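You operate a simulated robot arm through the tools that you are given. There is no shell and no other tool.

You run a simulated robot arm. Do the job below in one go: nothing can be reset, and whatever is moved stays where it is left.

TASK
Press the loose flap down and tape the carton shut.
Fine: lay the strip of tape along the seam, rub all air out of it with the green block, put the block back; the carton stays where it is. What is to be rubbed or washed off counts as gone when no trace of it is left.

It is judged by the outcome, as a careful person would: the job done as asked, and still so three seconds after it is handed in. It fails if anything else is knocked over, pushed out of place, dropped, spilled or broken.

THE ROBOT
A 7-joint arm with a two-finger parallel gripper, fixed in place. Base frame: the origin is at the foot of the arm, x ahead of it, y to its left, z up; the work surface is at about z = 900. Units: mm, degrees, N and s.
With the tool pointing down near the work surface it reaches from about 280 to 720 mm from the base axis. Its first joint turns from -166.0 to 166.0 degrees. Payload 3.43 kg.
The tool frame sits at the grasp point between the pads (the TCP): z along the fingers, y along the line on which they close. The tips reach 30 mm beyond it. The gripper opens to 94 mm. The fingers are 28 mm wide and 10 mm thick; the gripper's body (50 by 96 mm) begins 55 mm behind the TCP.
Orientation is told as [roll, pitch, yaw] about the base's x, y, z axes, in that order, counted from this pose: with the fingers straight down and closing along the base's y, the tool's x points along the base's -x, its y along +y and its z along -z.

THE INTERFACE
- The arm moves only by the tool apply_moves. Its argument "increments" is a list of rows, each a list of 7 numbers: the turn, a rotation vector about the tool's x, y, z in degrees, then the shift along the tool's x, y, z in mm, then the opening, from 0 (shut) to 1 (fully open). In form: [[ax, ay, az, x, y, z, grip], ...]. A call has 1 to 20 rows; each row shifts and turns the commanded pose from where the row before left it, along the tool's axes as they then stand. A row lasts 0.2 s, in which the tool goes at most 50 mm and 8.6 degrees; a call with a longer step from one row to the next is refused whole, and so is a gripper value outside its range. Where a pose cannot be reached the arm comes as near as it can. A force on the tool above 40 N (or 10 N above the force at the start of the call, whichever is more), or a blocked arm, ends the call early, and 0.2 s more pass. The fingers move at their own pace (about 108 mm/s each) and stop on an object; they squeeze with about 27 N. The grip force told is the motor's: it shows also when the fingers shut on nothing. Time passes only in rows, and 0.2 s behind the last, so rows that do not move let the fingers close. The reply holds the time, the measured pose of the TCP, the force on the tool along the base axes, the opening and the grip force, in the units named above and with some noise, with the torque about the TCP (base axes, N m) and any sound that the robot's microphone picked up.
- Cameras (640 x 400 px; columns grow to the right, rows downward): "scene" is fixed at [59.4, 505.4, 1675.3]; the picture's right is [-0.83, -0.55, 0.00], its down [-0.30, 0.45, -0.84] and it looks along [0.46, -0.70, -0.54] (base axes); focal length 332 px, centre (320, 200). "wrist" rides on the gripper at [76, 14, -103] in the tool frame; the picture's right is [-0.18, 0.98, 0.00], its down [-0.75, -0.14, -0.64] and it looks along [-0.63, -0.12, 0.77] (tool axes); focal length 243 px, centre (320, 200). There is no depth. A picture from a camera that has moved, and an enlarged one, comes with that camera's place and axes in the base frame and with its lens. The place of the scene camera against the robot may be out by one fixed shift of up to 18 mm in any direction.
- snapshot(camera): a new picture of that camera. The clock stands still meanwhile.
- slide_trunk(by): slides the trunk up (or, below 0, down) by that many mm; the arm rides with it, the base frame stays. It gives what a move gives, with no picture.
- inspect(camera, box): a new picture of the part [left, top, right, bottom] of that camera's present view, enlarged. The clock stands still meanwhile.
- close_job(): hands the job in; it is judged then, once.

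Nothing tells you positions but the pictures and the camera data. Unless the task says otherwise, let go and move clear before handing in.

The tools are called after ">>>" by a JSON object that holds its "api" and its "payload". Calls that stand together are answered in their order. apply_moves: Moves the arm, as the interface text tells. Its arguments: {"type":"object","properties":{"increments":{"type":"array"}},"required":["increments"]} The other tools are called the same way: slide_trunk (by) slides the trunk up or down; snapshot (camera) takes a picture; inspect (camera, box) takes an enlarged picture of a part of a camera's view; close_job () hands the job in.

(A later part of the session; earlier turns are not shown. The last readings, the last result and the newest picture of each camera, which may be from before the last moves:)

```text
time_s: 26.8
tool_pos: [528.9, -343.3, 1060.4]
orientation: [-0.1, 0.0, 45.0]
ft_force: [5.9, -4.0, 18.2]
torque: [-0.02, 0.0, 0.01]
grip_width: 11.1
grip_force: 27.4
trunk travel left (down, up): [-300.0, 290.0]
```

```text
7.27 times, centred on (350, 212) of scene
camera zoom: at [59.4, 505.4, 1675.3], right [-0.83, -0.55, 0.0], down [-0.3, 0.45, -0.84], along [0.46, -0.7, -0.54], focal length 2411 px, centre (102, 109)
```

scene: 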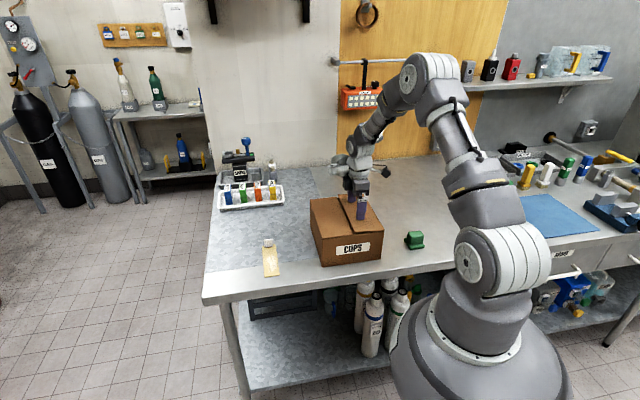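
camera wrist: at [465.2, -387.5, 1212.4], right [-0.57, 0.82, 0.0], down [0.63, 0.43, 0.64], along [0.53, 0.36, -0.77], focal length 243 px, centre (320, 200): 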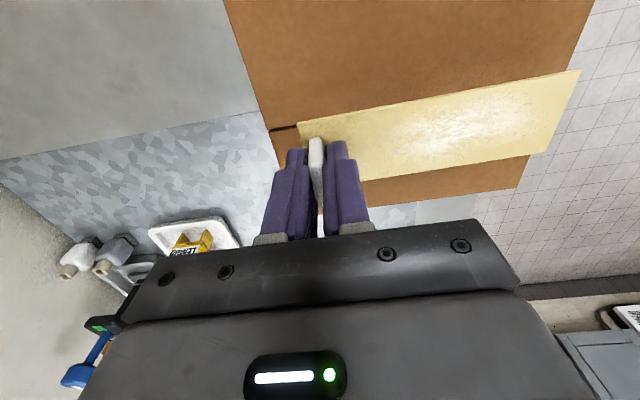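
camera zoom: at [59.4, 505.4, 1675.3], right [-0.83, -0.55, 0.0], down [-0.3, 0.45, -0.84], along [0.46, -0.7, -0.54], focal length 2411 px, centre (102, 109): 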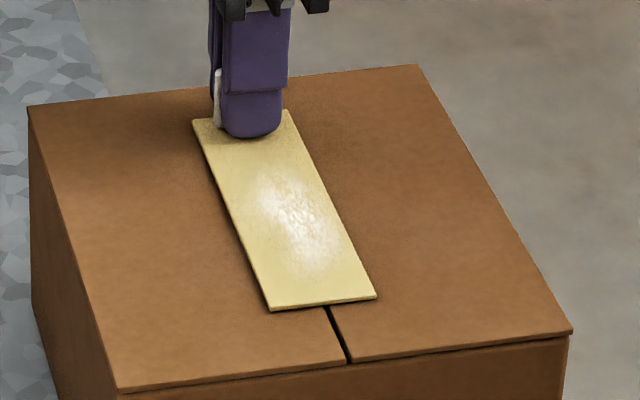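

The tape rests on both flaps along the seam. I'll ease the load slightly, then open the fingers partway.

>>> {"api": "apply_moves", "payload": {"increments": [[0, 0, 0, 0, 0, -0.7, 0], [0, 0, 0, 0, 0, 0, 0.05], [0, 0, 0, 0, 0, 0, 0.15], [0, 0, 0, 0, 0, 0, 0.25], [0, 0, 0, 0, 0, 0, 0.3], [0, 0, 0, 0, 0, 0, 0.3]]}}

>>> {"api": "inspect", "payload": {"camera": "wrist", "box": [200, 0, 640, 240]}}

>>> {"api": "inspect", "payload": {"camera": "scene", "box": [320, 185, 380, 240]}}

```text
time_s: 28.2
tool_pos: [528.7, -342.3, 1059.2]
orientation: [0.0, 0.1, 45.1]
ft_force: [-0.2, -0.7, 0.6]
torque: [0.02, 0.04, 0.0]
grip_width: 28.1
grip_force: 0.1
trunk travel left (down, up): [-300.0, 290.0]
```

```text
1.45 times, centred on (420, 120) of wrist
camera zoom: at [465.0, -387.1, 1162.7], right [-0.57, 0.82, 0.0], down [0.63, 0.43, 0.64], along [0.53, 0.36, -0.77], focal length 353 px, centre (174, 316)
```

zoom: 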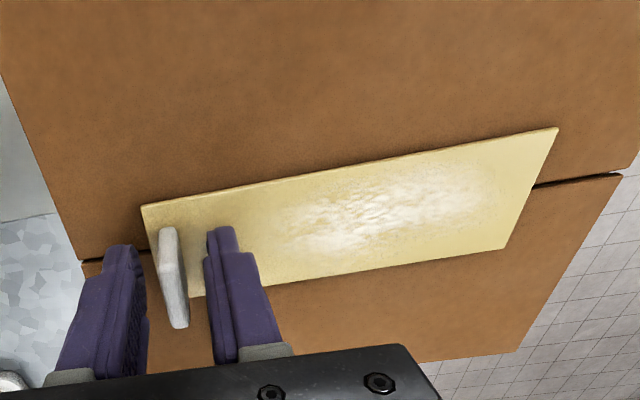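

```text
7.27 times, centred on (350, 212) of scene
camera zoom: at [59.4, 505.4, 1675.3], right [-0.83, -0.55, 0.0], down [-0.3, 0.45, -0.84], along [0.46, -0.7, -0.54], focal length 2411 px, centre (102, 109)
```

zoom: 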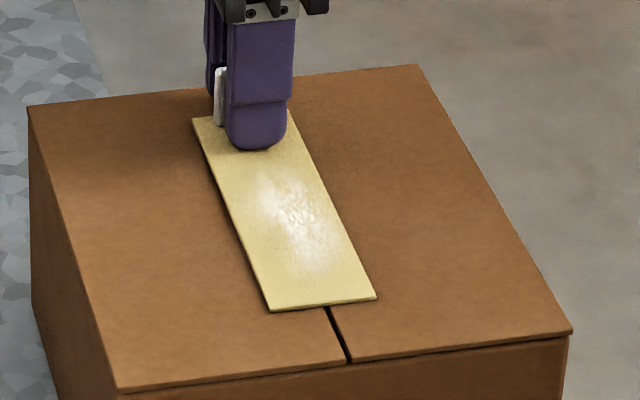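

The tape stayed in place when released. I'll rise clear of the tab and move over to view the green block.

>>> {"api": "apply_moves", "payload": {"increments": [[0, 0, 0, 0, 0, -10, 0.35], [0, 0, 0, 0, 0, -25, 0.4], [0, 0, 0, 0, 0, -30, 0.5], [0, 0, 0, 0, 0, -30, 1], [0, 0, 0, 36.9, 17.8, 0, 1], [0, 0, 0, 36.9, 17.8, 0, 1], [0, 0, 0, 36.9, 17.8, 0, 1], [0, 0, 0, 36.9, 17.8, 0, 1], [0, 0, 0, 36.9, 17.8, 0, 1], [0, 0, 0, 36.9, 17.8, 0, 1], [0, 0, 0, 36.9, 17.8, 0, 1], [0, 0, 0, 0, 0, 0, 1]]}}

>>> {"api": "snapshot", "payload": {"camera": "wrist"}}

>>> {"api": "inspect", "payload": {"camera": "scene", "box": [290, 160, 450, 280]}}

```text
time_s: 30.8
tool_pos: [256.3, -437.4, 1155.4]
orientation: [0.0, 0.0, 45.1]
ft_force: [0.0, 1.1, 0.9]
torque: [0.01, -0.01, -0.03]
grip_width: 94.0
grip_force: 0.1
trunk travel left (down, up): [-300.0, 290.0]
```

```text
taken
camera wrist: at [193.0, -481.4, 1258.1], right [-0.57, 0.82, 0.0], down [0.63, 0.43, 0.64], along [0.53, 0.36, -0.77], focal length 243 px, centre (320, 200)
```

wrist: 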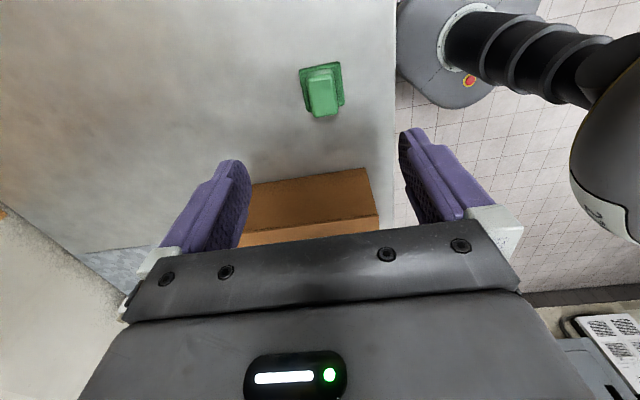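

```text
3.33 times, centred on (370, 220) of scene
camera zoom: at [59.4, 505.4, 1675.3], right [-0.83, -0.55, 0.0], down [-0.3, 0.45, -0.84], along [0.46, -0.7, -0.54], focal length 1105 px, centre (153, 133)
```

zoom: 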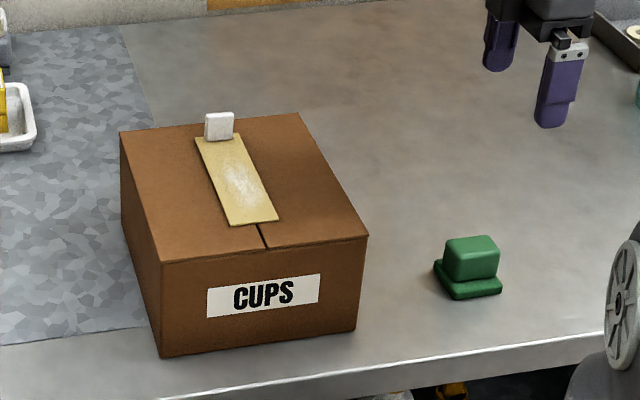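

>>> {"api": "inspect", "payload": {"camera": "wrist", "box": [280, 50, 360, 130]}}

```text
5.00 times, centred on (320, 90) of wrist
camera zoom: at [193.0, -481.4, 1258.1], right [-0.57, 0.82, 0.0], down [0.63, 0.43, 0.64], along [0.53, 0.36, -0.77], focal length 1213 px, centre (320, 750)
```

zoom: 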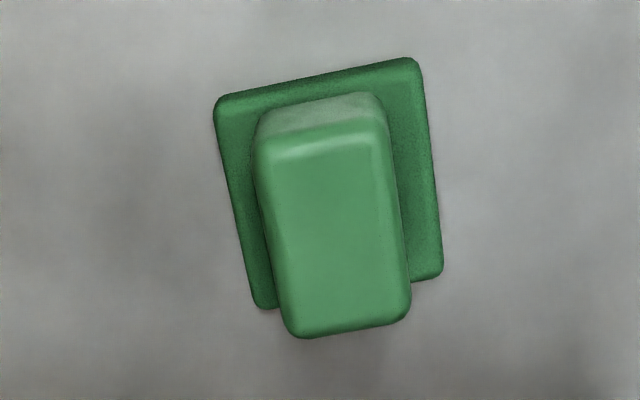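

The green block's base is about 55 x 52 mm, aligned with the carton and centred near (269,-425). Its handle is about 42 x 31 mm with its top near z=950. I'll move over it and descend partway.

>>> {"api": "apply_moves", "payload": {"increments": [[0, 0, 0, -17.8, 0.5, 20, 1], [0, 0, 0, 0, 0, 40, 1], [0, 0, 0, 0, 0, 40, 1], [0, 0, 0, 0, 0, 40, 1], [0, 0, 0, 0, 0, 20, 1], [0, 0, 0, 0, 0, 0, 1]]}}

>>> {"api": "snapshot", "payload": {"camera": "wrist"}}

>>> {"api": "inspect", "payload": {"camera": "wrist", "box": [240, 70, 400, 230]}}

>>> {"api": "inspect", "payload": {"camera": "scene", "box": [380, 200, 450, 260]}}

```text
time_s: 32.2
tool_pos: [270.0, -425.4, 993.6]
orientation: [0.1, 0.0, 45.0]
ft_force: [0.0, 0.0, 0.1]
torque: [-0.02, 0.0, -0.01]
grip_width: 94.1
grip_force: 0.1
trunk travel left (down, up): [-300.0, 290.0]
```

```text
taken
camera wrist: at [206.1, -469.4, 1097.1], right [-0.57, 0.82, 0.0], down [0.63, 0.43, 0.64], along [0.53, 0.36, -0.77], focal length 243 px, centre (320, 200)
```

wrist: 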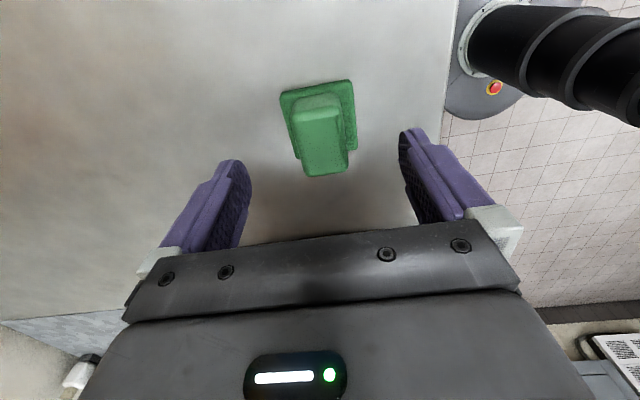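

```text
2.50 times, centred on (320, 150) of wrist
camera zoom: at [206.1, -469.4, 1097.1], right [-0.57, 0.82, 0.0], down [0.63, 0.43, 0.64], along [0.53, 0.36, -0.77], focal length 606 px, centre (320, 325)
```

zoom: 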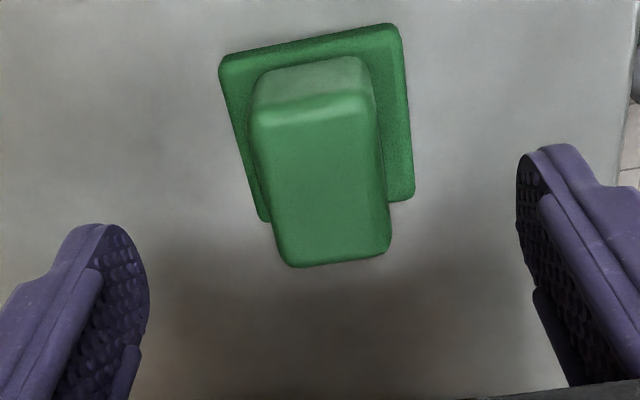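

```text
6.67 times, centred on (415, 230) of scene
camera zoom: at [59.4, 505.4, 1675.3], right [-0.83, -0.55, 0.0], down [-0.3, 0.45, -0.84], along [0.46, -0.7, -0.54], focal length 2210 px, centre (-313, 0)
```

zoom: 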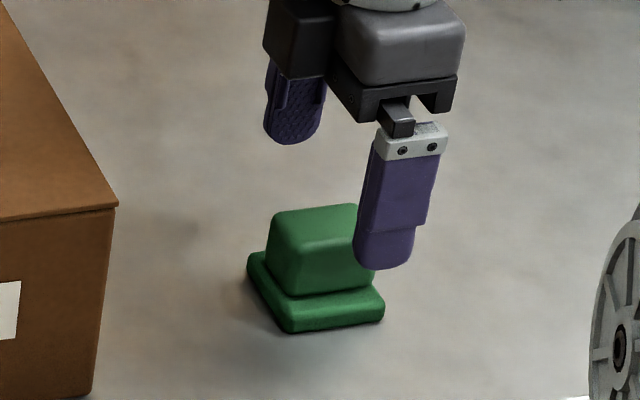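

The block sits centred between the open fingers. I'll descend until the tips are just above its base plate, then close on the handle.

>>> {"api": "apply_moves", "payload": {"increments": [[0, 0, 0, 0, 0, 20, 1], [0, 0, 0, 0, 0, 15, 0.8], [0, 0, 0, 0, 0, 7, 0.7], [0, 0, 0, 0, 0, 3, 0.6], [0, 0, 0, 0, 0, 0, 0.6]]}}

>>> {"api": "snapshot", "payload": {"camera": "wrist"}}

>>> {"api": "inspect", "payload": {"camera": "scene", "box": [380, 200, 450, 260]}}

```text
time_s: 33.4
tool_pos: [269.2, -424.2, 949.9]
orientation: [0.0, 0.1, 45.0]
ft_force: [0.4, -0.6, 0.1]
torque: [0.0, 0.0, -0.01]
grip_width: 56.6
grip_force: 0.2
trunk travel left (down, up): [-300.0, 290.0]
```

```text
taken
camera wrist: at [206.7, -469.3, 1052.8], right [-0.57, 0.82, 0.0], down [0.63, 0.43, 0.64], along [0.53, 0.36, -0.77], focal length 243 px, centre (320, 200)
```

wrist: 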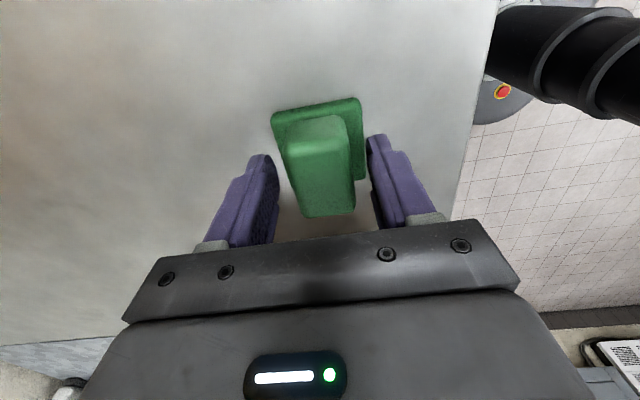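

```text
6.67 times, centred on (415, 230) of scene
camera zoom: at [59.4, 505.4, 1675.3], right [-0.83, -0.55, 0.0], down [-0.3, 0.45, -0.84], along [0.46, -0.7, -0.54], focal length 2210 px, centre (-313, 0)
```

zoom: 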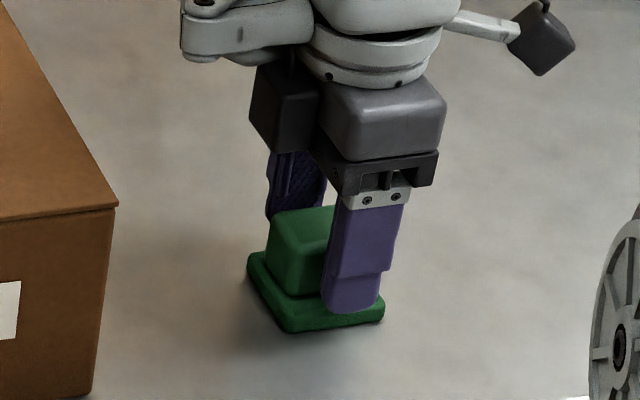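

The fingers straddle the handle well, with the tips about 6 mm above the base plate. Closing now.

>>> {"api": "apply_moves", "payload": {"increments": [[0, 0, 0, 0, 0, 1, 0.5], [0, 0, 0, 0, 0, 0, 0.42], [0, 0, 0, 0, 0, 0, 0.36], [0, 0, 0, 0, 0, 0, 0.3], [0, 0, 0, 0, 0, 0, 0.1], [0, 0, 0, 0, 0, 0, 0], [0, 0, 0, 0, 0, 0, 0]]}}

>>> {"api": "snapshot", "payload": {"camera": "wrist"}}

```text
time_s: 35.0
tool_pos: [270.7, -425.2, 948.4]
orientation: [0.0, 0.0, 45.1]
ft_force: [0.5, -0.6, 1.0]
torque: [-0.02, -0.03, 0.01]
grip_width: 37.7
grip_force: 26.7
trunk travel left (down, up): [-300.0, 290.0]
```

```text
taken
camera wrist: at [206.8, -469.4, 1051.9], right [-0.57, 0.82, 0.0], down [0.63, 0.43, 0.64], along [0.53, 0.36, -0.77], focal length 243 px, centre (320, 200)
```

wrist: 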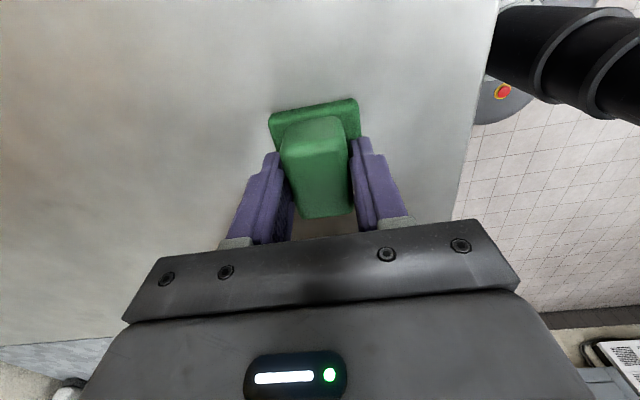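

The block is firmly held (it shifted about 1.5 mm along the seam direction, which I'll undo when returning it). I'll lift it high and carry it over the taped seam.

>>> {"api": "apply_moves", "payload": {"increments": [[0, 0, 0, 0, 0, -5, 0], [0, 0, 0, 0, 0, -15, 0], [0, 0, 0, 0, 0, -30, 0], [0, 0, 0, 0, 0, -40, 0], [0, 0, 0, 0, 0, -40, 0], [0, 0, 0, 0, 0, -40, 0], [0, 0, 0, 0, 0, -25, 0], [0, 0, 0, -30, -4, 0, 0], [0, 0, 0, -40, -4, 0, 0], [0, 0, 0, -40, -4, 0, 0], [0, 0, 0, -40, -4, 0, 0], [0, 0, 0, -40, -4, 0, 0], [0, 0, 0, -30, -4, 0, 0], [0, 0, 0, -20.5, -4, 0, 0], [0, 0, 0, 0, 0, 0, 0]]}}

>>> {"api": "snapshot", "payload": {"camera": "wrist"}}

>>> {"api": "inspect", "payload": {"camera": "scene", "box": [290, 140, 450, 260]}}

```text
time_s: 38.2
tool_pos: [458.3, -275.4, 1143.8]
orientation: [0.0, 0.1, 45.0]
ft_force: [0.1, -0.5, -1.1]
torque: [-0.03, 0.01, 0.02]
grip_width: 37.8
grip_force: 27.0
trunk travel left (down, up): [-300.0, 290.0]
```

```text
taken
camera wrist: at [396.2, -319.5, 1246.5], right [-0.57, 0.82, 0.0], down [0.63, 0.43, 0.64], along [0.53, 0.36, -0.77], focal length 243 px, centre (320, 200)
```

wrist: 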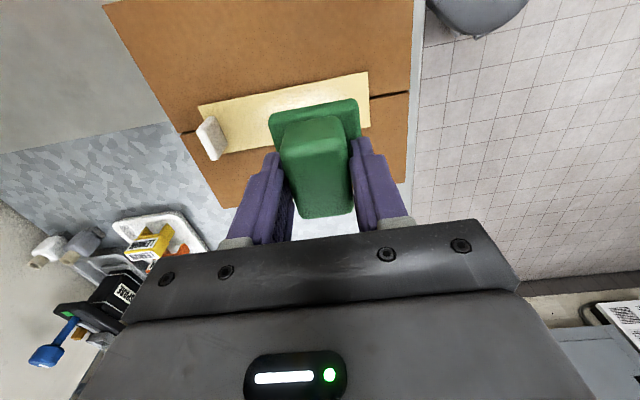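

```text
3.33 times, centred on (370, 200) of scene
camera zoom: at [59.4, 505.4, 1675.3], right [-0.83, -0.55, 0.0], down [-0.3, 0.45, -0.84], along [0.46, -0.7, -0.54], focal length 1105 px, centre (153, 200)
```

zoom: 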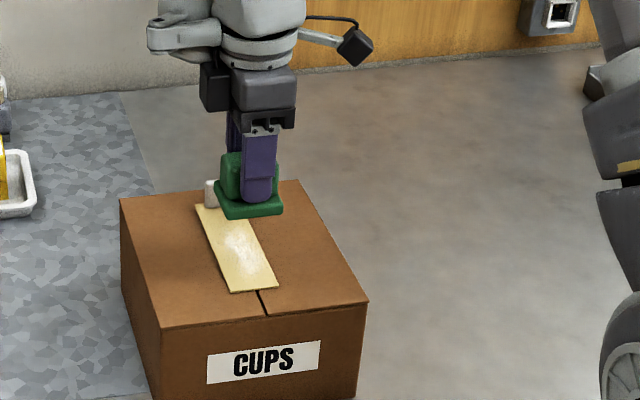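

The block is about 70 mm above the tape. I'll check the tape's position from this view.

>>> {"api": "inspect", "payload": {"camera": "wrist", "box": [180, 50, 420, 170]}}

```text
2.67 times, centred on (300, 110) of wrist
camera zoom: at [396.2, -319.5, 1246.5], right [-0.57, 0.82, 0.0], down [0.63, 0.43, 0.64], along [0.53, 0.36, -0.77], focal length 647 px, centre (373, 440)
```

zoom: 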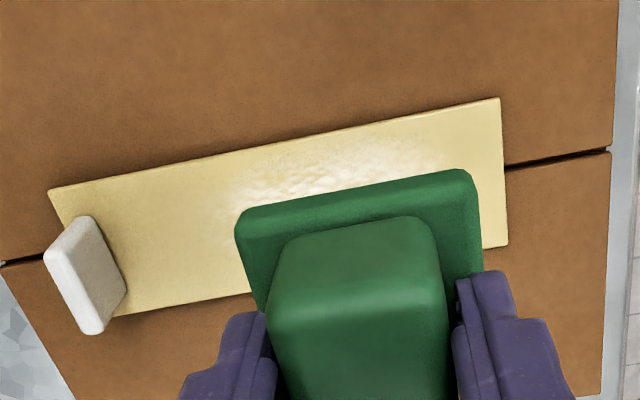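

The tape runs from d≈476 to 627 and is centred within 2 mm of the seam. I'll centre the block across the tape and lower it gently onto it.

>>> {"api": "apply_moves", "payload": {"increments": [[0, 0, 0, -3.3, 0, 15, 0], [0, 0, 0, 0, 0, 20, 0], [0, 0, 0, 0, 0, 15, 0], [0, 0, 0, 0, 0, 10, 0], [0, 0, 0, 0, 0, 4, 0], [0, 0, 0, 0, 0, 2, 0], [0, 0, 0, 0, 0, 1, 0], [0, 0, 0, 0, 0, 0, 0]]}}

>>> {"api": "inspect", "payload": {"camera": "scene", "box": [320, 180, 390, 240]}}

```text
time_s: 40.0
tool_pos: [462.5, -272.4, 1076.8]
orientation: [0.0, 0.0, 44.9]
ft_force: [0.7, -0.4, 0.5]
torque: [0.01, 0.01, -0.01]
grip_width: 37.8
grip_force: 27.5
trunk travel left (down, up): [-300.0, 290.0]
```

```text
6.67 times, centred on (355, 210) of scene
camera zoom: at [59.4, 505.4, 1675.3], right [-0.83, -0.55, 0.0], down [-0.3, 0.45, -0.84], along [0.46, -0.7, -0.54], focal length 2210 px, centre (87, 133)
```

zoom: 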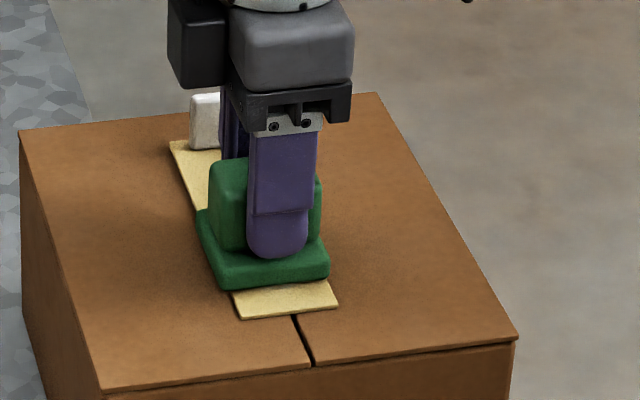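

The block is just about touching. I'll go down in sub-millimetre steps until the force shows light pressure.

>>> {"api": "apply_moves", "payload": {"increments": [[0, 0, 0, 0, 0, 0.7, 0], [0, 0, 0, 0, 0, 0.7, 0], [0, 0, 0, 0, 0, 0, 0]]}}

```text
time_s: 40.8
tool_pos: [461.1, -271.6, 1075.5]
orientation: [-0.1, 0.1, 45.2]
ft_force: [0.9, 0.3, 10.6]
torque: [-0.22, -0.19, 0.0]
grip_width: 37.6
grip_force: 27.2
trunk travel left (down, up): [-300.0, 290.0]
```

Contact is at about 10 N. I'll make a first slow stroke toward the near end of the tape and check that the tape and carton stay put.

>>> {"api": "apply_moves", "payload": {"increments": [[0, 0, 0, 0, 6, 0, 0], [0, 0, 0, 0, 8, 0, 0], [0, 0, 0, 0, 8, 0, 0], [0, 0, 0, 0, 8, 0, 0], [0, 0, 0, 0, 0, 0, 0]]}}

>>> {"api": "inspect", "payload": {"camera": "scene", "box": [310, 170, 390, 240]}}

>>> {"api": "inspect", "payload": {"camera": "wrist", "box": [100, 50, 460, 240]}}

```text
time_s: 42.0
tool_pos: [439.0, -249.8, 1074.6]
orientation: [0.0, 0.0, 45.1]
ft_force: [2.7, -2.3, 10.8]
torque: [-0.11, -0.08, 0.03]
grip_width: 37.9
grip_force: 27.3
trunk travel left (down, up): [-300.0, 290.0]
```

```text
5.71 times, centred on (350, 205) of scene
camera zoom: at [59.4, 505.4, 1675.3], right [-0.83, -0.55, 0.0], down [-0.3, 0.45, -0.84], along [0.46, -0.7, -0.54], focal length 1894 px, centre (149, 171)
```

zoom: 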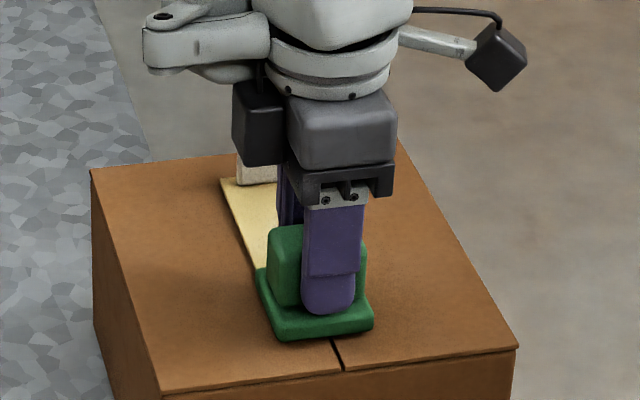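

```text
1.78 times, centred on (280, 145) of wrist
camera zoom: at [376.5, -294.8, 1178.5], right [-0.57, 0.82, 0.0], down [0.63, 0.43, 0.64], along [0.53, 0.36, -0.77], focal length 431 px, centre (391, 298)
```

zoom: 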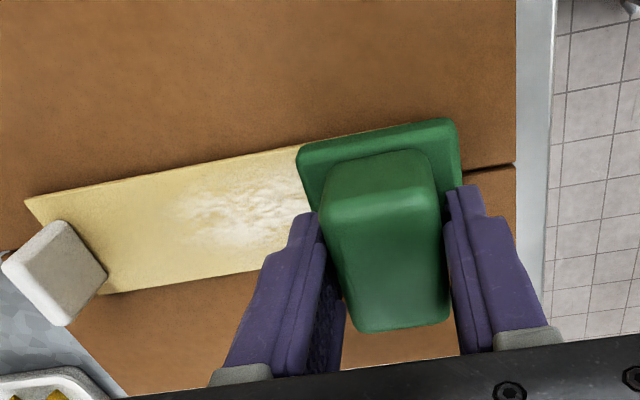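

The tape holds still under the stroke. Now a slow stroke toward the tab, stopping short of it.

>>> {"api": "apply_moves", "payload": {"increments": [[0, 0, 0, 0, -6, 0, 0], [0, 0, 0, 0, -8, 0, 0], [0, 0, 0, 0, -10, 0, 0], [0, 0, 0, 0, -10, 0, 0], [0, 0, 0, 0, -10, 0, 0], [0, 0, 0, 0, -10, 0, 0], [0, 0, 0, 0, -10, 0, 0], [0, 0, 0, 0, -10, 0, 0], [0, 0, 0, 0, -8, 0, 0], [0, 0, 0, 0, -6, 0, 0], [0, 0, 0, 0, 0, 0, 0]]}}

>>> {"api": "inspect", "payload": {"camera": "scene", "box": [310, 170, 390, 240]}}

>>> {"api": "inspect", "payload": {"camera": "wrist", "box": [180, 50, 560, 240]}}

```text
time_s: 44.4
tool_pos: [501.4, -312.0, 1077.0]
orientation: [-0.1, -0.1, 45.0]
ft_force: [-3.3, 3.3, 14.6]
torque: [0.04, 0.09, -0.01]
grip_width: 37.6
grip_force: 26.8
trunk travel left (down, up): [-300.0, 290.0]
```

```text
5.71 times, centred on (350, 205) of scene
camera zoom: at [59.4, 505.4, 1675.3], right [-0.83, -0.55, 0.0], down [-0.3, 0.45, -0.84], along [0.46, -0.7, -0.54], focal length 1894 px, centre (149, 171)
```

zoom: 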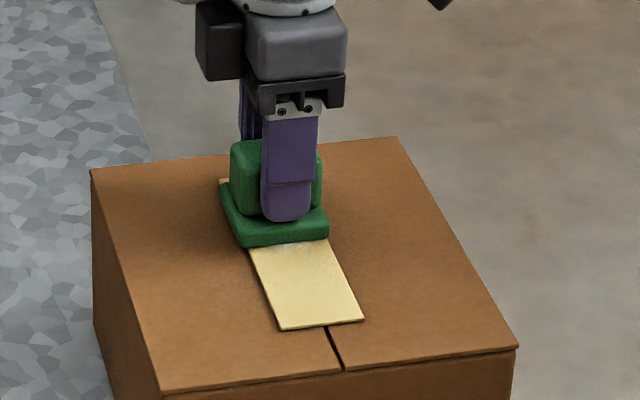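

```text
1.68 times, centred on (370, 145) of wrist
camera zoom: at [438.5, -356.7, 1179.4], right [-0.57, 0.82, 0.0], down [0.63, 0.43, 0.64], along [0.53, 0.36, -0.77], focal length 409 px, centre (236, 293)
```

zoom: 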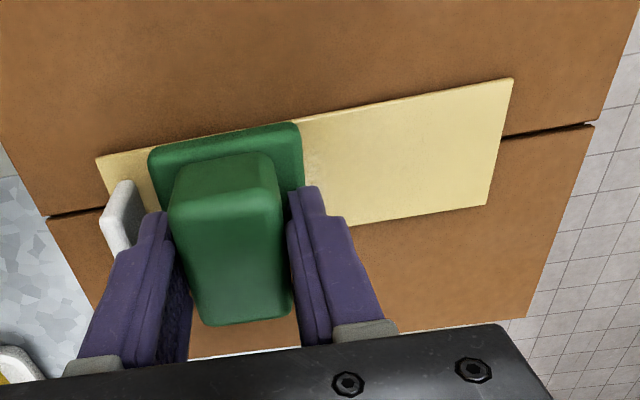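

Most of the bubbles are already gone behind the block. I'll make another full pass back and forth.

>>> {"api": "apply_moves", "payload": {"increments": [[0, 0, 0, 0, -5, 0, 0], [0, 0, 0, 0, 6, 0, 0], [0, 0, 0, 0, 10, 0, 0], [0, 0, 0, 0, 10, 0, 0], [0, 0, 0, 0, 10, 0, 0], [0, 0, 0, 0, 10, 0, 0], [0, 0, 0, 0, 10, 0, 0], [0, 0, 0, 0, 10, 0, 0], [0, 0, 0, 0, 10, 0, 0], [0, 0, 0, 0, 10, 0, 0], [0, 0, 0, 0, 7, 0, 0], [0, 0, 0, 0, 0, 0, 0]]}}

>>> {"api": "inspect", "payload": {"camera": "wrist", "box": [100, 50, 460, 240]}}

>>> {"api": "inspect", "payload": {"camera": "scene", "box": [310, 170, 390, 240]}}

```text
time_s: 47.0
tool_pos: [439.9, -249.7, 1074.7]
orientation: [0.1, 0.0, 45.0]
ft_force: [-0.4, 0.0, 2.4]
torque: [-0.01, -0.04, 0.02]
grip_width: 37.6
grip_force: 26.9
trunk travel left (down, up): [-300.0, 290.0]
```

```text
1.78 times, centred on (280, 145) of wrist
camera zoom: at [376.9, -294.8, 1178.1], right [-0.57, 0.82, 0.0], down [0.63, 0.43, 0.64], along [0.53, 0.36, -0.77], focal length 431 px, centre (391, 298)
```

zoom: 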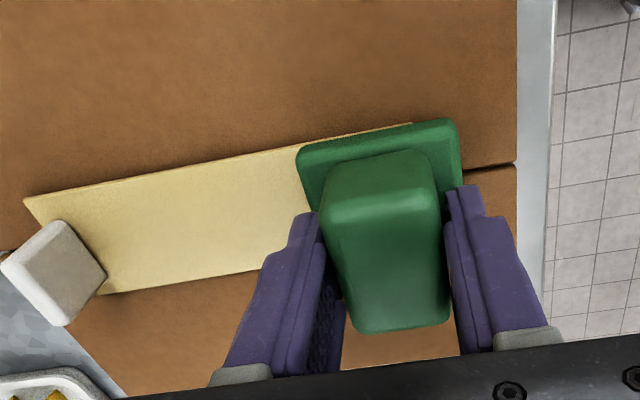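

```text
5.71 times, centred on (350, 205) of scene
camera zoom: at [59.4, 505.4, 1675.3], right [-0.83, -0.55, 0.0], down [-0.3, 0.45, -0.84], along [0.46, -0.7, -0.54], focal length 1894 px, centre (149, 171)
```

zoom: 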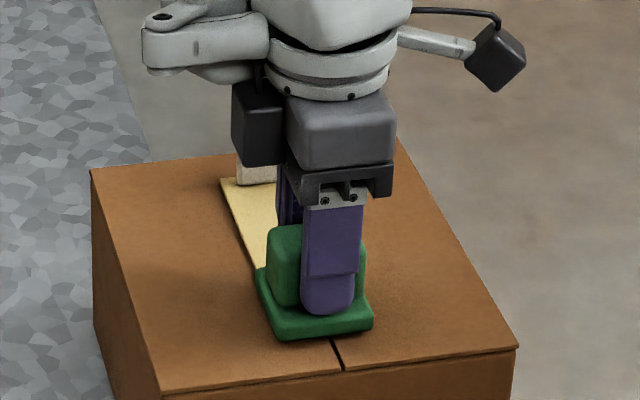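

The visible part of the tape is clean now. Force has dropped to about 2 N, so I'll press slightly deeper, shift 2 mm toward the camera side to cover that edge, and stroke once more in both directions.

>>> {"api": "apply_moves", "payload": {"increments": [[0, 0, 0, 2, 0, 0.6, 0], [0, 0, 0, 0, -6, 0, 0], [0, 0, 0, 0, -10, 0, 0], [0, 0, 0, 0, -10, 0, 0], [0, 0, 0, 0, -10, 0, 0], [0, 0, 0, 0, -10, 0, 0], [0, 0, 0, 0, -10, 0, 0], [0, 0, 0, 0, -10, 0, 0], [0, 0, 0, 0, -10, 0, 0], [0, 0, 0, 0, -10, 0, 0], [0, 0, 0, 0, -6, 0, 0], [0, 0, 0, 0, 0, 0, 0]]}}

>>> {"api": "inspect", "payload": {"camera": "wrist", "box": [180, 50, 560, 240]}}

```text
time_s: 49.6
tool_pos: [503.8, -317.0, 1075.6]
orientation: [-0.1, 0.0, 45.0]
ft_force: [-2.7, 3.4, 15.6]
torque: [0.07, 0.02, 0.02]
grip_width: 37.8
grip_force: 27.2
trunk travel left (down, up): [-300.0, 290.0]
```

```text
1.68 times, centred on (370, 145) of wrist
camera zoom: at [439.5, -360.8, 1178.8], right [-0.57, 0.82, 0.0], down [0.63, 0.43, 0.64], along [0.53, 0.36, -0.77], focal length 409 px, centre (236, 293)
```

zoom: 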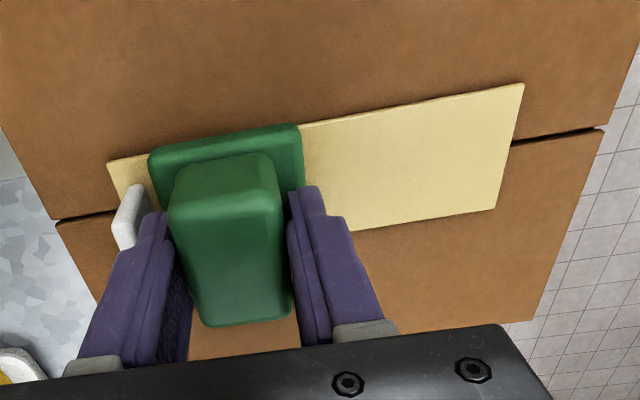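

That part is clean. One return stroke shifted slightly the other way to cover the far edge, then I'll lift off and inspect everything.

>>> {"api": "apply_moves", "payload": {"increments": [[0, 0, 0, -3.5, 0, 0, 0], [0, 0, 0, 0, 8, 0, 0], [0, 0, 0, 0, 10, 0, 0], [0, 0, 0, 0, 10, 0, 0], [0, 0, 0, 0, 10, 0, 0], [0, 0, 0, 0, 10, 0, 0], [0, 0, 0, 0, 10, 0, 0], [0, 0, 0, 0, 10, 0, 0], [0, 0, 0, 0, 10, 0, 0], [0, 0, 0, 0, 10, 0, 0], [0, 0, 0, 0, 4, 0, 0], [0, 0, 0, 0, -8, 0, 0], [0, 0, 0, 0, 0, 0, 0]]}}

>>> {"api": "inspect", "payload": {"camera": "wrist", "box": [100, 50, 460, 240]}}

```text
time_s: 52.4
tool_pos: [446.3, -255.0, 1074.7]
orientation: [0.1, 0.0, 45.1]
ft_force: [-1.7, 2.0, 3.6]
torque: [0.06, 0.04, 0.0]
grip_width: 37.5
grip_force: 27.2
trunk travel left (down, up): [-300.0, 290.0]
```

```text
1.78 times, centred on (280, 145) of wrist
camera zoom: at [383.3, -299.5, 1177.6], right [-0.57, 0.82, 0.0], down [0.63, 0.43, 0.64], along [0.53, 0.36, -0.77], focal length 431 px, centre (391, 298)
```

zoom: 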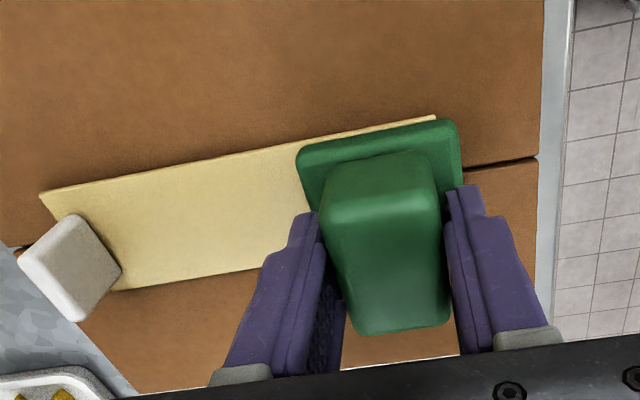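

Strokes are complete. I'll lift the block straight up and look at the tape from both cameras.

>>> {"api": "apply_moves", "payload": {"increments": [[0, 0, 0, 0, 0, -3, 0], [0, 0, 0, 0, 0, -10, 0], [0, 0, 0, 0, 0, -25, 0], [0, 0, 0, 0, 0, -30, 0], [0, 0, 0, 25, 0, -10, 0], [0, 0, 0, 40, 0, 0, 0], [0, 0, 0, 40, 0, 0, 0], [0, 0, 0, 30, 0, 0, 0], [0, 0, 0, 0, 0, 0, 0]]}}

>>> {"api": "snapshot", "payload": {"camera": "wrist"}}

>>> {"api": "inspect", "payload": {"camera": "scene", "box": [310, 170, 390, 240]}}

>>> {"api": "inspect", "payload": {"camera": "scene", "box": [290, 160, 450, 280]}}

```text
time_s: 54.4
tool_pos: [352.7, -350.9, 1152.2]
orientation: [0.0, 0.0, 45.1]
ft_force: [-0.1, 0.4, -0.9]
torque: [-0.03, -0.01, 0.03]
grip_width: 37.7
grip_force: 26.5
trunk travel left (down, up): [-300.0, 290.0]
```

```text
taken
camera wrist: at [288.3, -395.1, 1255.1], right [-0.57, 0.82, 0.0], down [0.63, 0.43, 0.64], along [0.53, 0.36, -0.77], focal length 243 px, centre (320, 200)
```

wrist: 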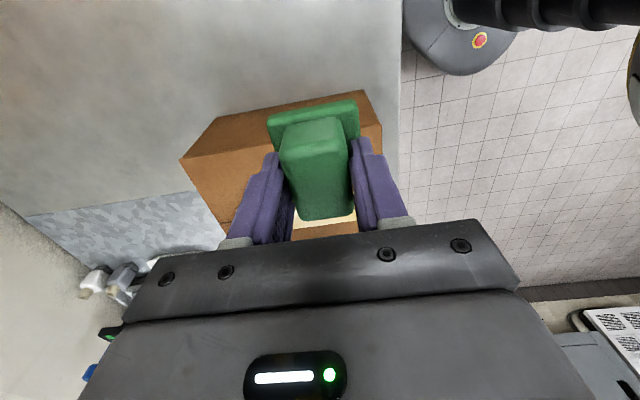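

```text
5.71 times, centred on (350, 205) of scene
camera zoom: at [59.4, 505.4, 1675.3], right [-0.83, -0.55, 0.0], down [-0.3, 0.45, -0.84], along [0.46, -0.7, -0.54], focal length 1894 px, centre (149, 171)
```

zoom: 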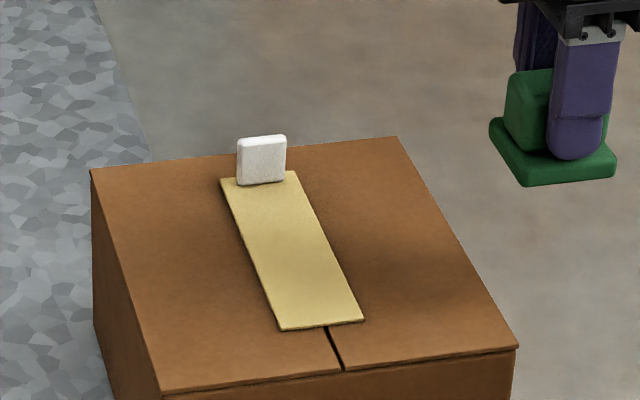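

```text
3.33 times, centred on (370, 220) of scene
camera zoom: at [59.4, 505.4, 1675.3], right [-0.83, -0.55, 0.0], down [-0.3, 0.45, -0.84], along [0.46, -0.7, -0.54], focal length 1105 px, centre (153, 133)
```

zoom: 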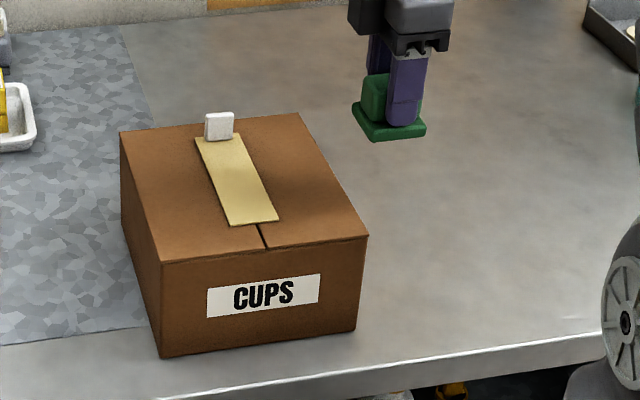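

The tape looks smooth from the scene camera and the carton appears unmoved. I'll zoom in further to look for any remaining traces.

>>> {"api": "inspect", "payload": {"camera": "scene", "box": [336, 192, 366, 220]}}

>>> {"api": "apply_moves", "payload": {"increments": [[0, 0, 0, -40, 0, 0, 0], [0, 0, 0, -40, 0, 0, 0], [0, 0, 0, -40, -5, 0, 0], [0, 0, 0, -40, -10, 0, 0], [0, 0, 0, -25, -10, 0, 0], [0, 0, 0, 0, 0, 0, 0]]}}

>>> {"api": "snapshot", "payload": {"camera": "wrist"}}

```text
14.29 times, centred on (351, 206) of scene
camera zoom: at [59.4, 505.4, 1675.3], right [-0.83, -0.55, 0.0], down [-0.3, 0.45, -0.84], along [0.46, -0.7, -0.54], focal length 4735 px, centre (-123, 114)
```

zoom: 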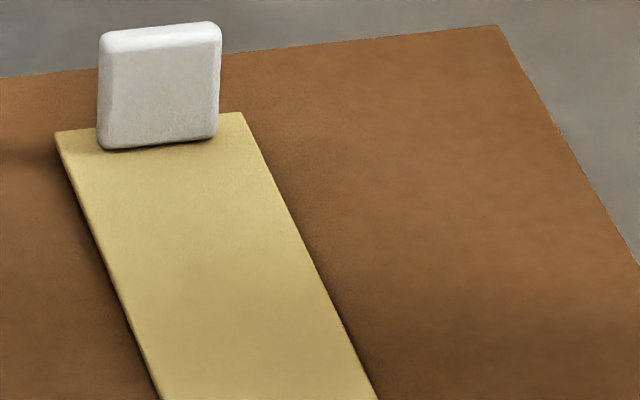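

```text
time_s: 55.8
tool_pos: [500.9, -236.9, 1152.4]
orientation: [0.0, 0.0, 45.0]
ft_force: [-0.1, 0.2, -0.5]
torque: [-0.02, 0.01, 0.06]
grip_width: 37.7
grip_force: 26.9
trunk travel left (down, up): [-300.0, 290.0]
```

```text
taken
camera wrist: at [436.9, -281.8, 1255.5], right [-0.57, 0.82, 0.0], down [0.63, 0.43, 0.64], along [0.53, 0.36, -0.77], focal length 243 px, centre (320, 200)
```

wrist: 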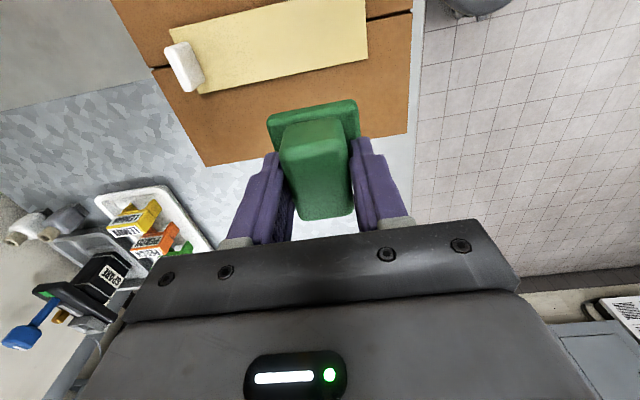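

>>> {"api": "inspect", "payload": {"camera": "wrist", "box": [160, 0, 380, 110]}}

>>> {"api": "inspect", "payload": {"camera": "wrist", "box": [270, 0, 380, 80]}}

>>> {"api": "inspect", "payload": {"camera": "scene", "box": [340, 200, 370, 222]}}

```text
2.91 times, centred on (270, 55) of wrist
camera zoom: at [436.9, -281.8, 1255.5], right [-0.57, 0.82, 0.0], down [0.63, 0.43, 0.64], along [0.53, 0.36, -0.77], focal length 706 px, centre (466, 622)
```

zoom: 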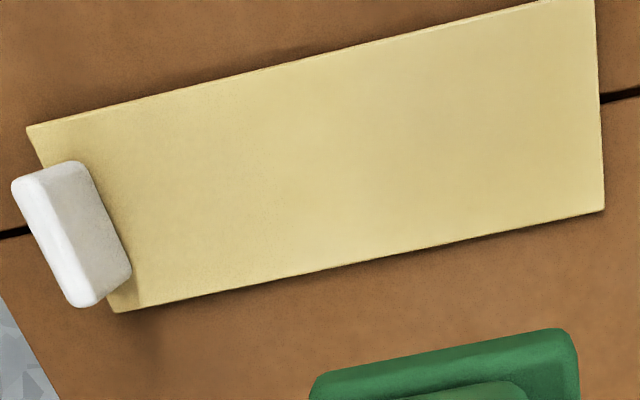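

```text
5.00 times, centred on (325, 40) of wrist
camera zoom: at [436.9, -281.8, 1255.5], right [-0.57, 0.82, 0.0], down [0.63, 0.43, 0.64], along [0.53, 0.36, -0.77], focal length 1213 px, centre (295, 1000)
```

zoom: 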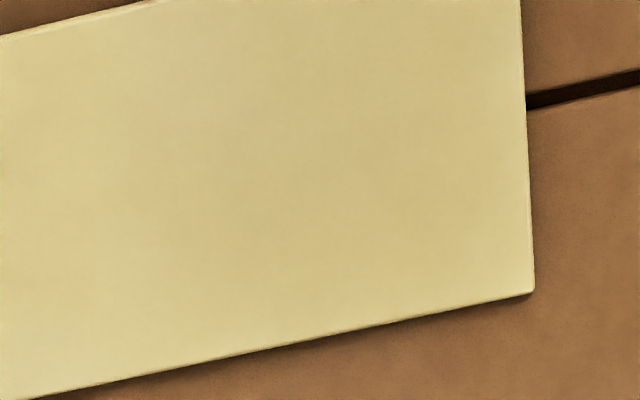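

```text
16.00 times, centred on (355, 211) of scene
camera zoom: at [59.4, 505.4, 1675.3], right [-0.83, -0.55, 0.0], down [-0.3, 0.45, -0.84], along [0.46, -0.7, -0.54], focal length 5304 px, centre (-240, 24)
```

zoom: 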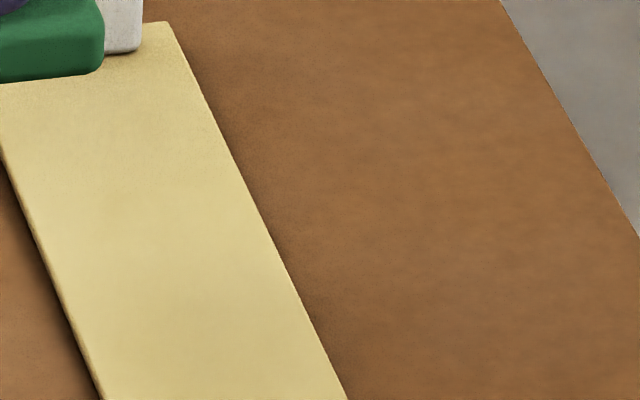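

The tape surface looks uniformly smooth. I'll shift slightly to see its upper edge fully, where a faint light streak showed.

>>> {"api": "apply_moves", "payload": {"increments": [[0, 0, 0, 18, 0, 0, 0], [0, 0, 0, 0, 0, 0, 0]]}}

>>> {"api": "inspect", "payload": {"camera": "wrist", "box": [180, 0, 290, 80]}}

>>> {"api": "inspect", "payload": {"camera": "wrist", "box": [270, 0, 380, 80]}}

```text
time_s: 56.4
tool_pos: [488.3, -249.9, 1152.1]
orientation: [0.1, -0.2, 45.1]
ft_force: [-0.2, 0.2, -1.3]
torque: [0.0, 0.0, 0.05]
grip_width: 37.7
grip_force: 26.7
trunk travel left (down, up): [-300.0, 290.0]
```

```text
5.00 times, centred on (235, 40) of wrist
camera zoom: at [424.2, -294.6, 1255.6], right [-0.57, 0.82, 0.0], down [0.63, 0.43, 0.64], along [0.53, 0.36, -0.77], focal length 1213 px, centre (745, 1000)
```

zoom: 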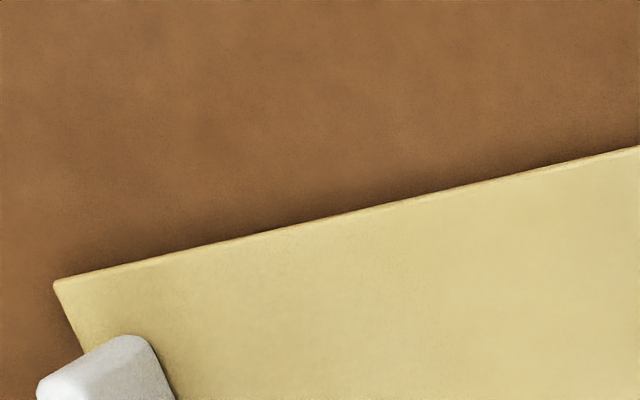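

```text
5.00 times, centred on (325, 40) of wrist
camera zoom: at [424.2, -294.6, 1255.6], right [-0.57, 0.82, 0.0], down [0.63, 0.43, 0.64], along [0.53, 0.36, -0.77], focal length 1213 px, centre (295, 1000)
```

zoom: 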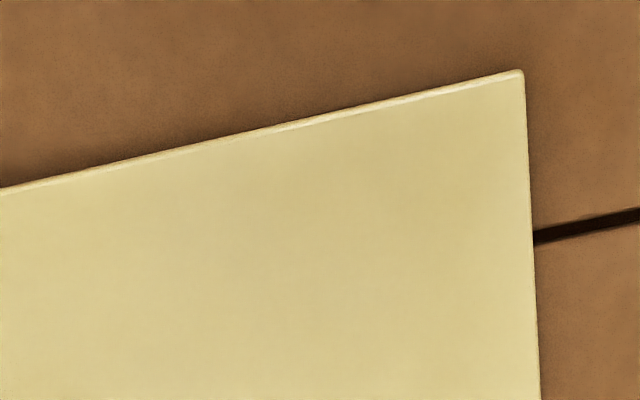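

A thin pale streak remains along the tape's upper-right edge, which may be an unrubbed sliver. I'll make another pass with the block shifted to overhang that edge, and later one for the opposite edge.

>>> {"api": "apply_moves", "payload": {"increments": [[0, 0, 0, 21.3, 17, 0, 0], [0, 0, 0, 21.3, 17, 0, 0], [0, 0, 0, 0, 0, 30, 0], [0, 0, 0, 0, 0, 30, 0], [0, 0, 0, 0, 0, 12, 0], [0, 0, 0, 0, 0, 4, 0], [0, 0, 0, 0, 0, 1.5, 0], [0, 0, 0, 0, 0, 0, 0]]}}

>>> {"api": "inspect", "payload": {"camera": "wrist", "box": [100, 50, 460, 240]}}

```text
time_s: 58.2
tool_pos: [433.7, -256.7, 1075.6]
orientation: [0.0, 0.0, 44.9]
ft_force: [1.2, 0.6, -0.1]
torque: [0.01, -0.03, -0.01]
grip_width: 37.7
grip_force: 27.0
trunk travel left (down, up): [-300.0, 290.0]
```

```text
1.78 times, centred on (280, 145) of wrist
camera zoom: at [370.2, -300.9, 1177.9], right [-0.57, 0.82, 0.0], down [0.63, 0.43, 0.64], along [0.53, 0.36, -0.77], focal length 431 px, centre (391, 298)
```

zoom: 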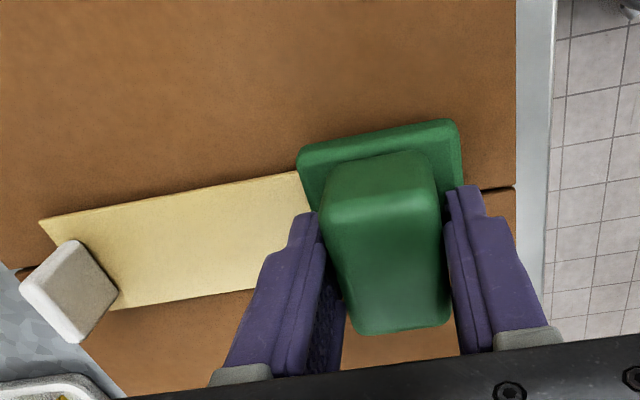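

The block now overhangs that edge. I'll press lightly and stroke along the full length.

>>> {"api": "apply_moves", "payload": {"increments": [[0, 0, 0, 0, 0, 0.8, 0], [0, 0, 0, 0, 0, 0.6, 0], [0, 0, 0, 0, -5, 0, 0], [0, 0, 0, 0, -10, 0, 0], [0, 0, 0, 0, -10, 0, 0], [0, 0, 0, 0, -10, 0, 0], [0, 0, 0, 0, -10, 0, 0], [0, 0, 0, 0, -10, 0, 0], [0, 0, 0, 0, -10, 0, 0], [0, 0, 0, 0, -10, 0, 0], [0, 0, 0, 0, -10, 0, 0], [0, 0, 0, 0, -6, 0, 0], [0, 0, 0, 0, 0, 0, 0]]}}

>>> {"api": "inspect", "payload": {"camera": "wrist", "box": [180, 50, 560, 240]}}

```text
time_s: 61.0
tool_pos: [496.9, -321.2, 1075.2]
orientation: [-0.1, 0.0, 45.0]
ft_force: [-2.8, 4.3, 18.3]
torque: [0.08, -0.05, 0.04]
grip_width: 37.9
grip_force: 27.5
trunk travel left (down, up): [-300.0, 290.0]
```

```text
1.68 times, centred on (370, 145) of wrist
camera zoom: at [433.5, -364.5, 1178.1], right [-0.57, 0.82, 0.0], down [0.63, 0.43, 0.64], along [0.53, 0.36, -0.77], focal length 409 px, centre (236, 293)
```

zoom: 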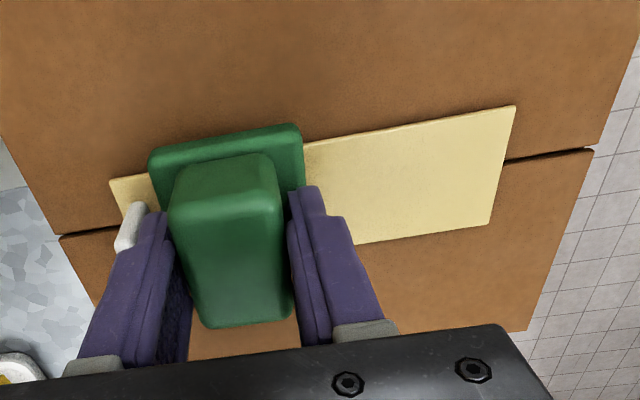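

That stroke went cleanly. I'll lift a touch, shift to overhang the opposite edge, and stroke back.

>>> {"api": "apply_moves", "payload": {"increments": [[0, 0, 0, 0, 0, -3, 0], [0, 0, 0, -8, 0, 0, 0], [0, 0, 0, -8, 0, 0, 0], [0, 0, 0, 0, 0, 2.5, 0], [0, 0, 0, 0, 8, 0, 0], [0, 0, 0, 0, 10, 0, 0], [0, 0, 0, 0, 10, 0, 0], [0, 0, 0, 0, 10, 0, 0], [0, 0, 0, 0, 10, 0, 0], [0, 0, 0, 0, 10, 0.2, 0], [0, 0, 0, 0, 10, 0.3, 0], [0, 0, 0, 0, 10, 0, 0], [0, 0, 0, 0, 10, 0, 0], [0, 0, 0, 0, 5, 0, 0], [0, 0, 0, 0, 0, 0, 0]]}}

>>> {"api": "inspect", "payload": {"camera": "wrist", "box": [100, 50, 460, 240]}}

```text
time_s: 64.2
tool_pos: [442.8, -243.4, 1073.6]
orientation: [0.2, 0.0, 44.9]
ft_force: [0.9, -1.0, 4.6]
torque: [-0.09, -0.07, 0.01]
grip_width: 37.5
grip_force: 27.2
trunk travel left (down, up): [-300.0, 290.0]
```

```text
1.78 times, centred on (280, 145) of wrist
camera zoom: at [379.5, -288.0, 1176.8], right [-0.57, 0.82, 0.0], down [0.63, 0.43, 0.64], along [0.53, 0.36, -0.77], focal length 431 px, centre (391, 298)
```

zoom: 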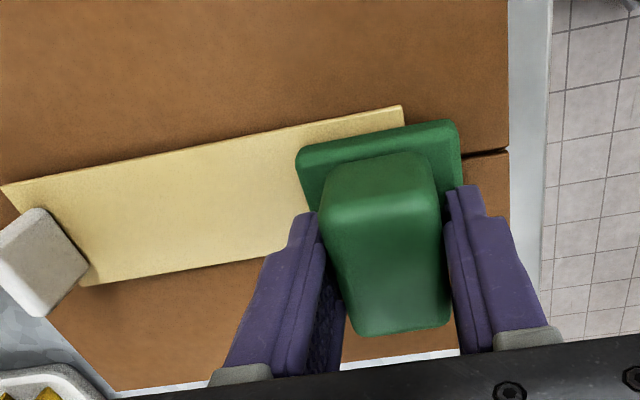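

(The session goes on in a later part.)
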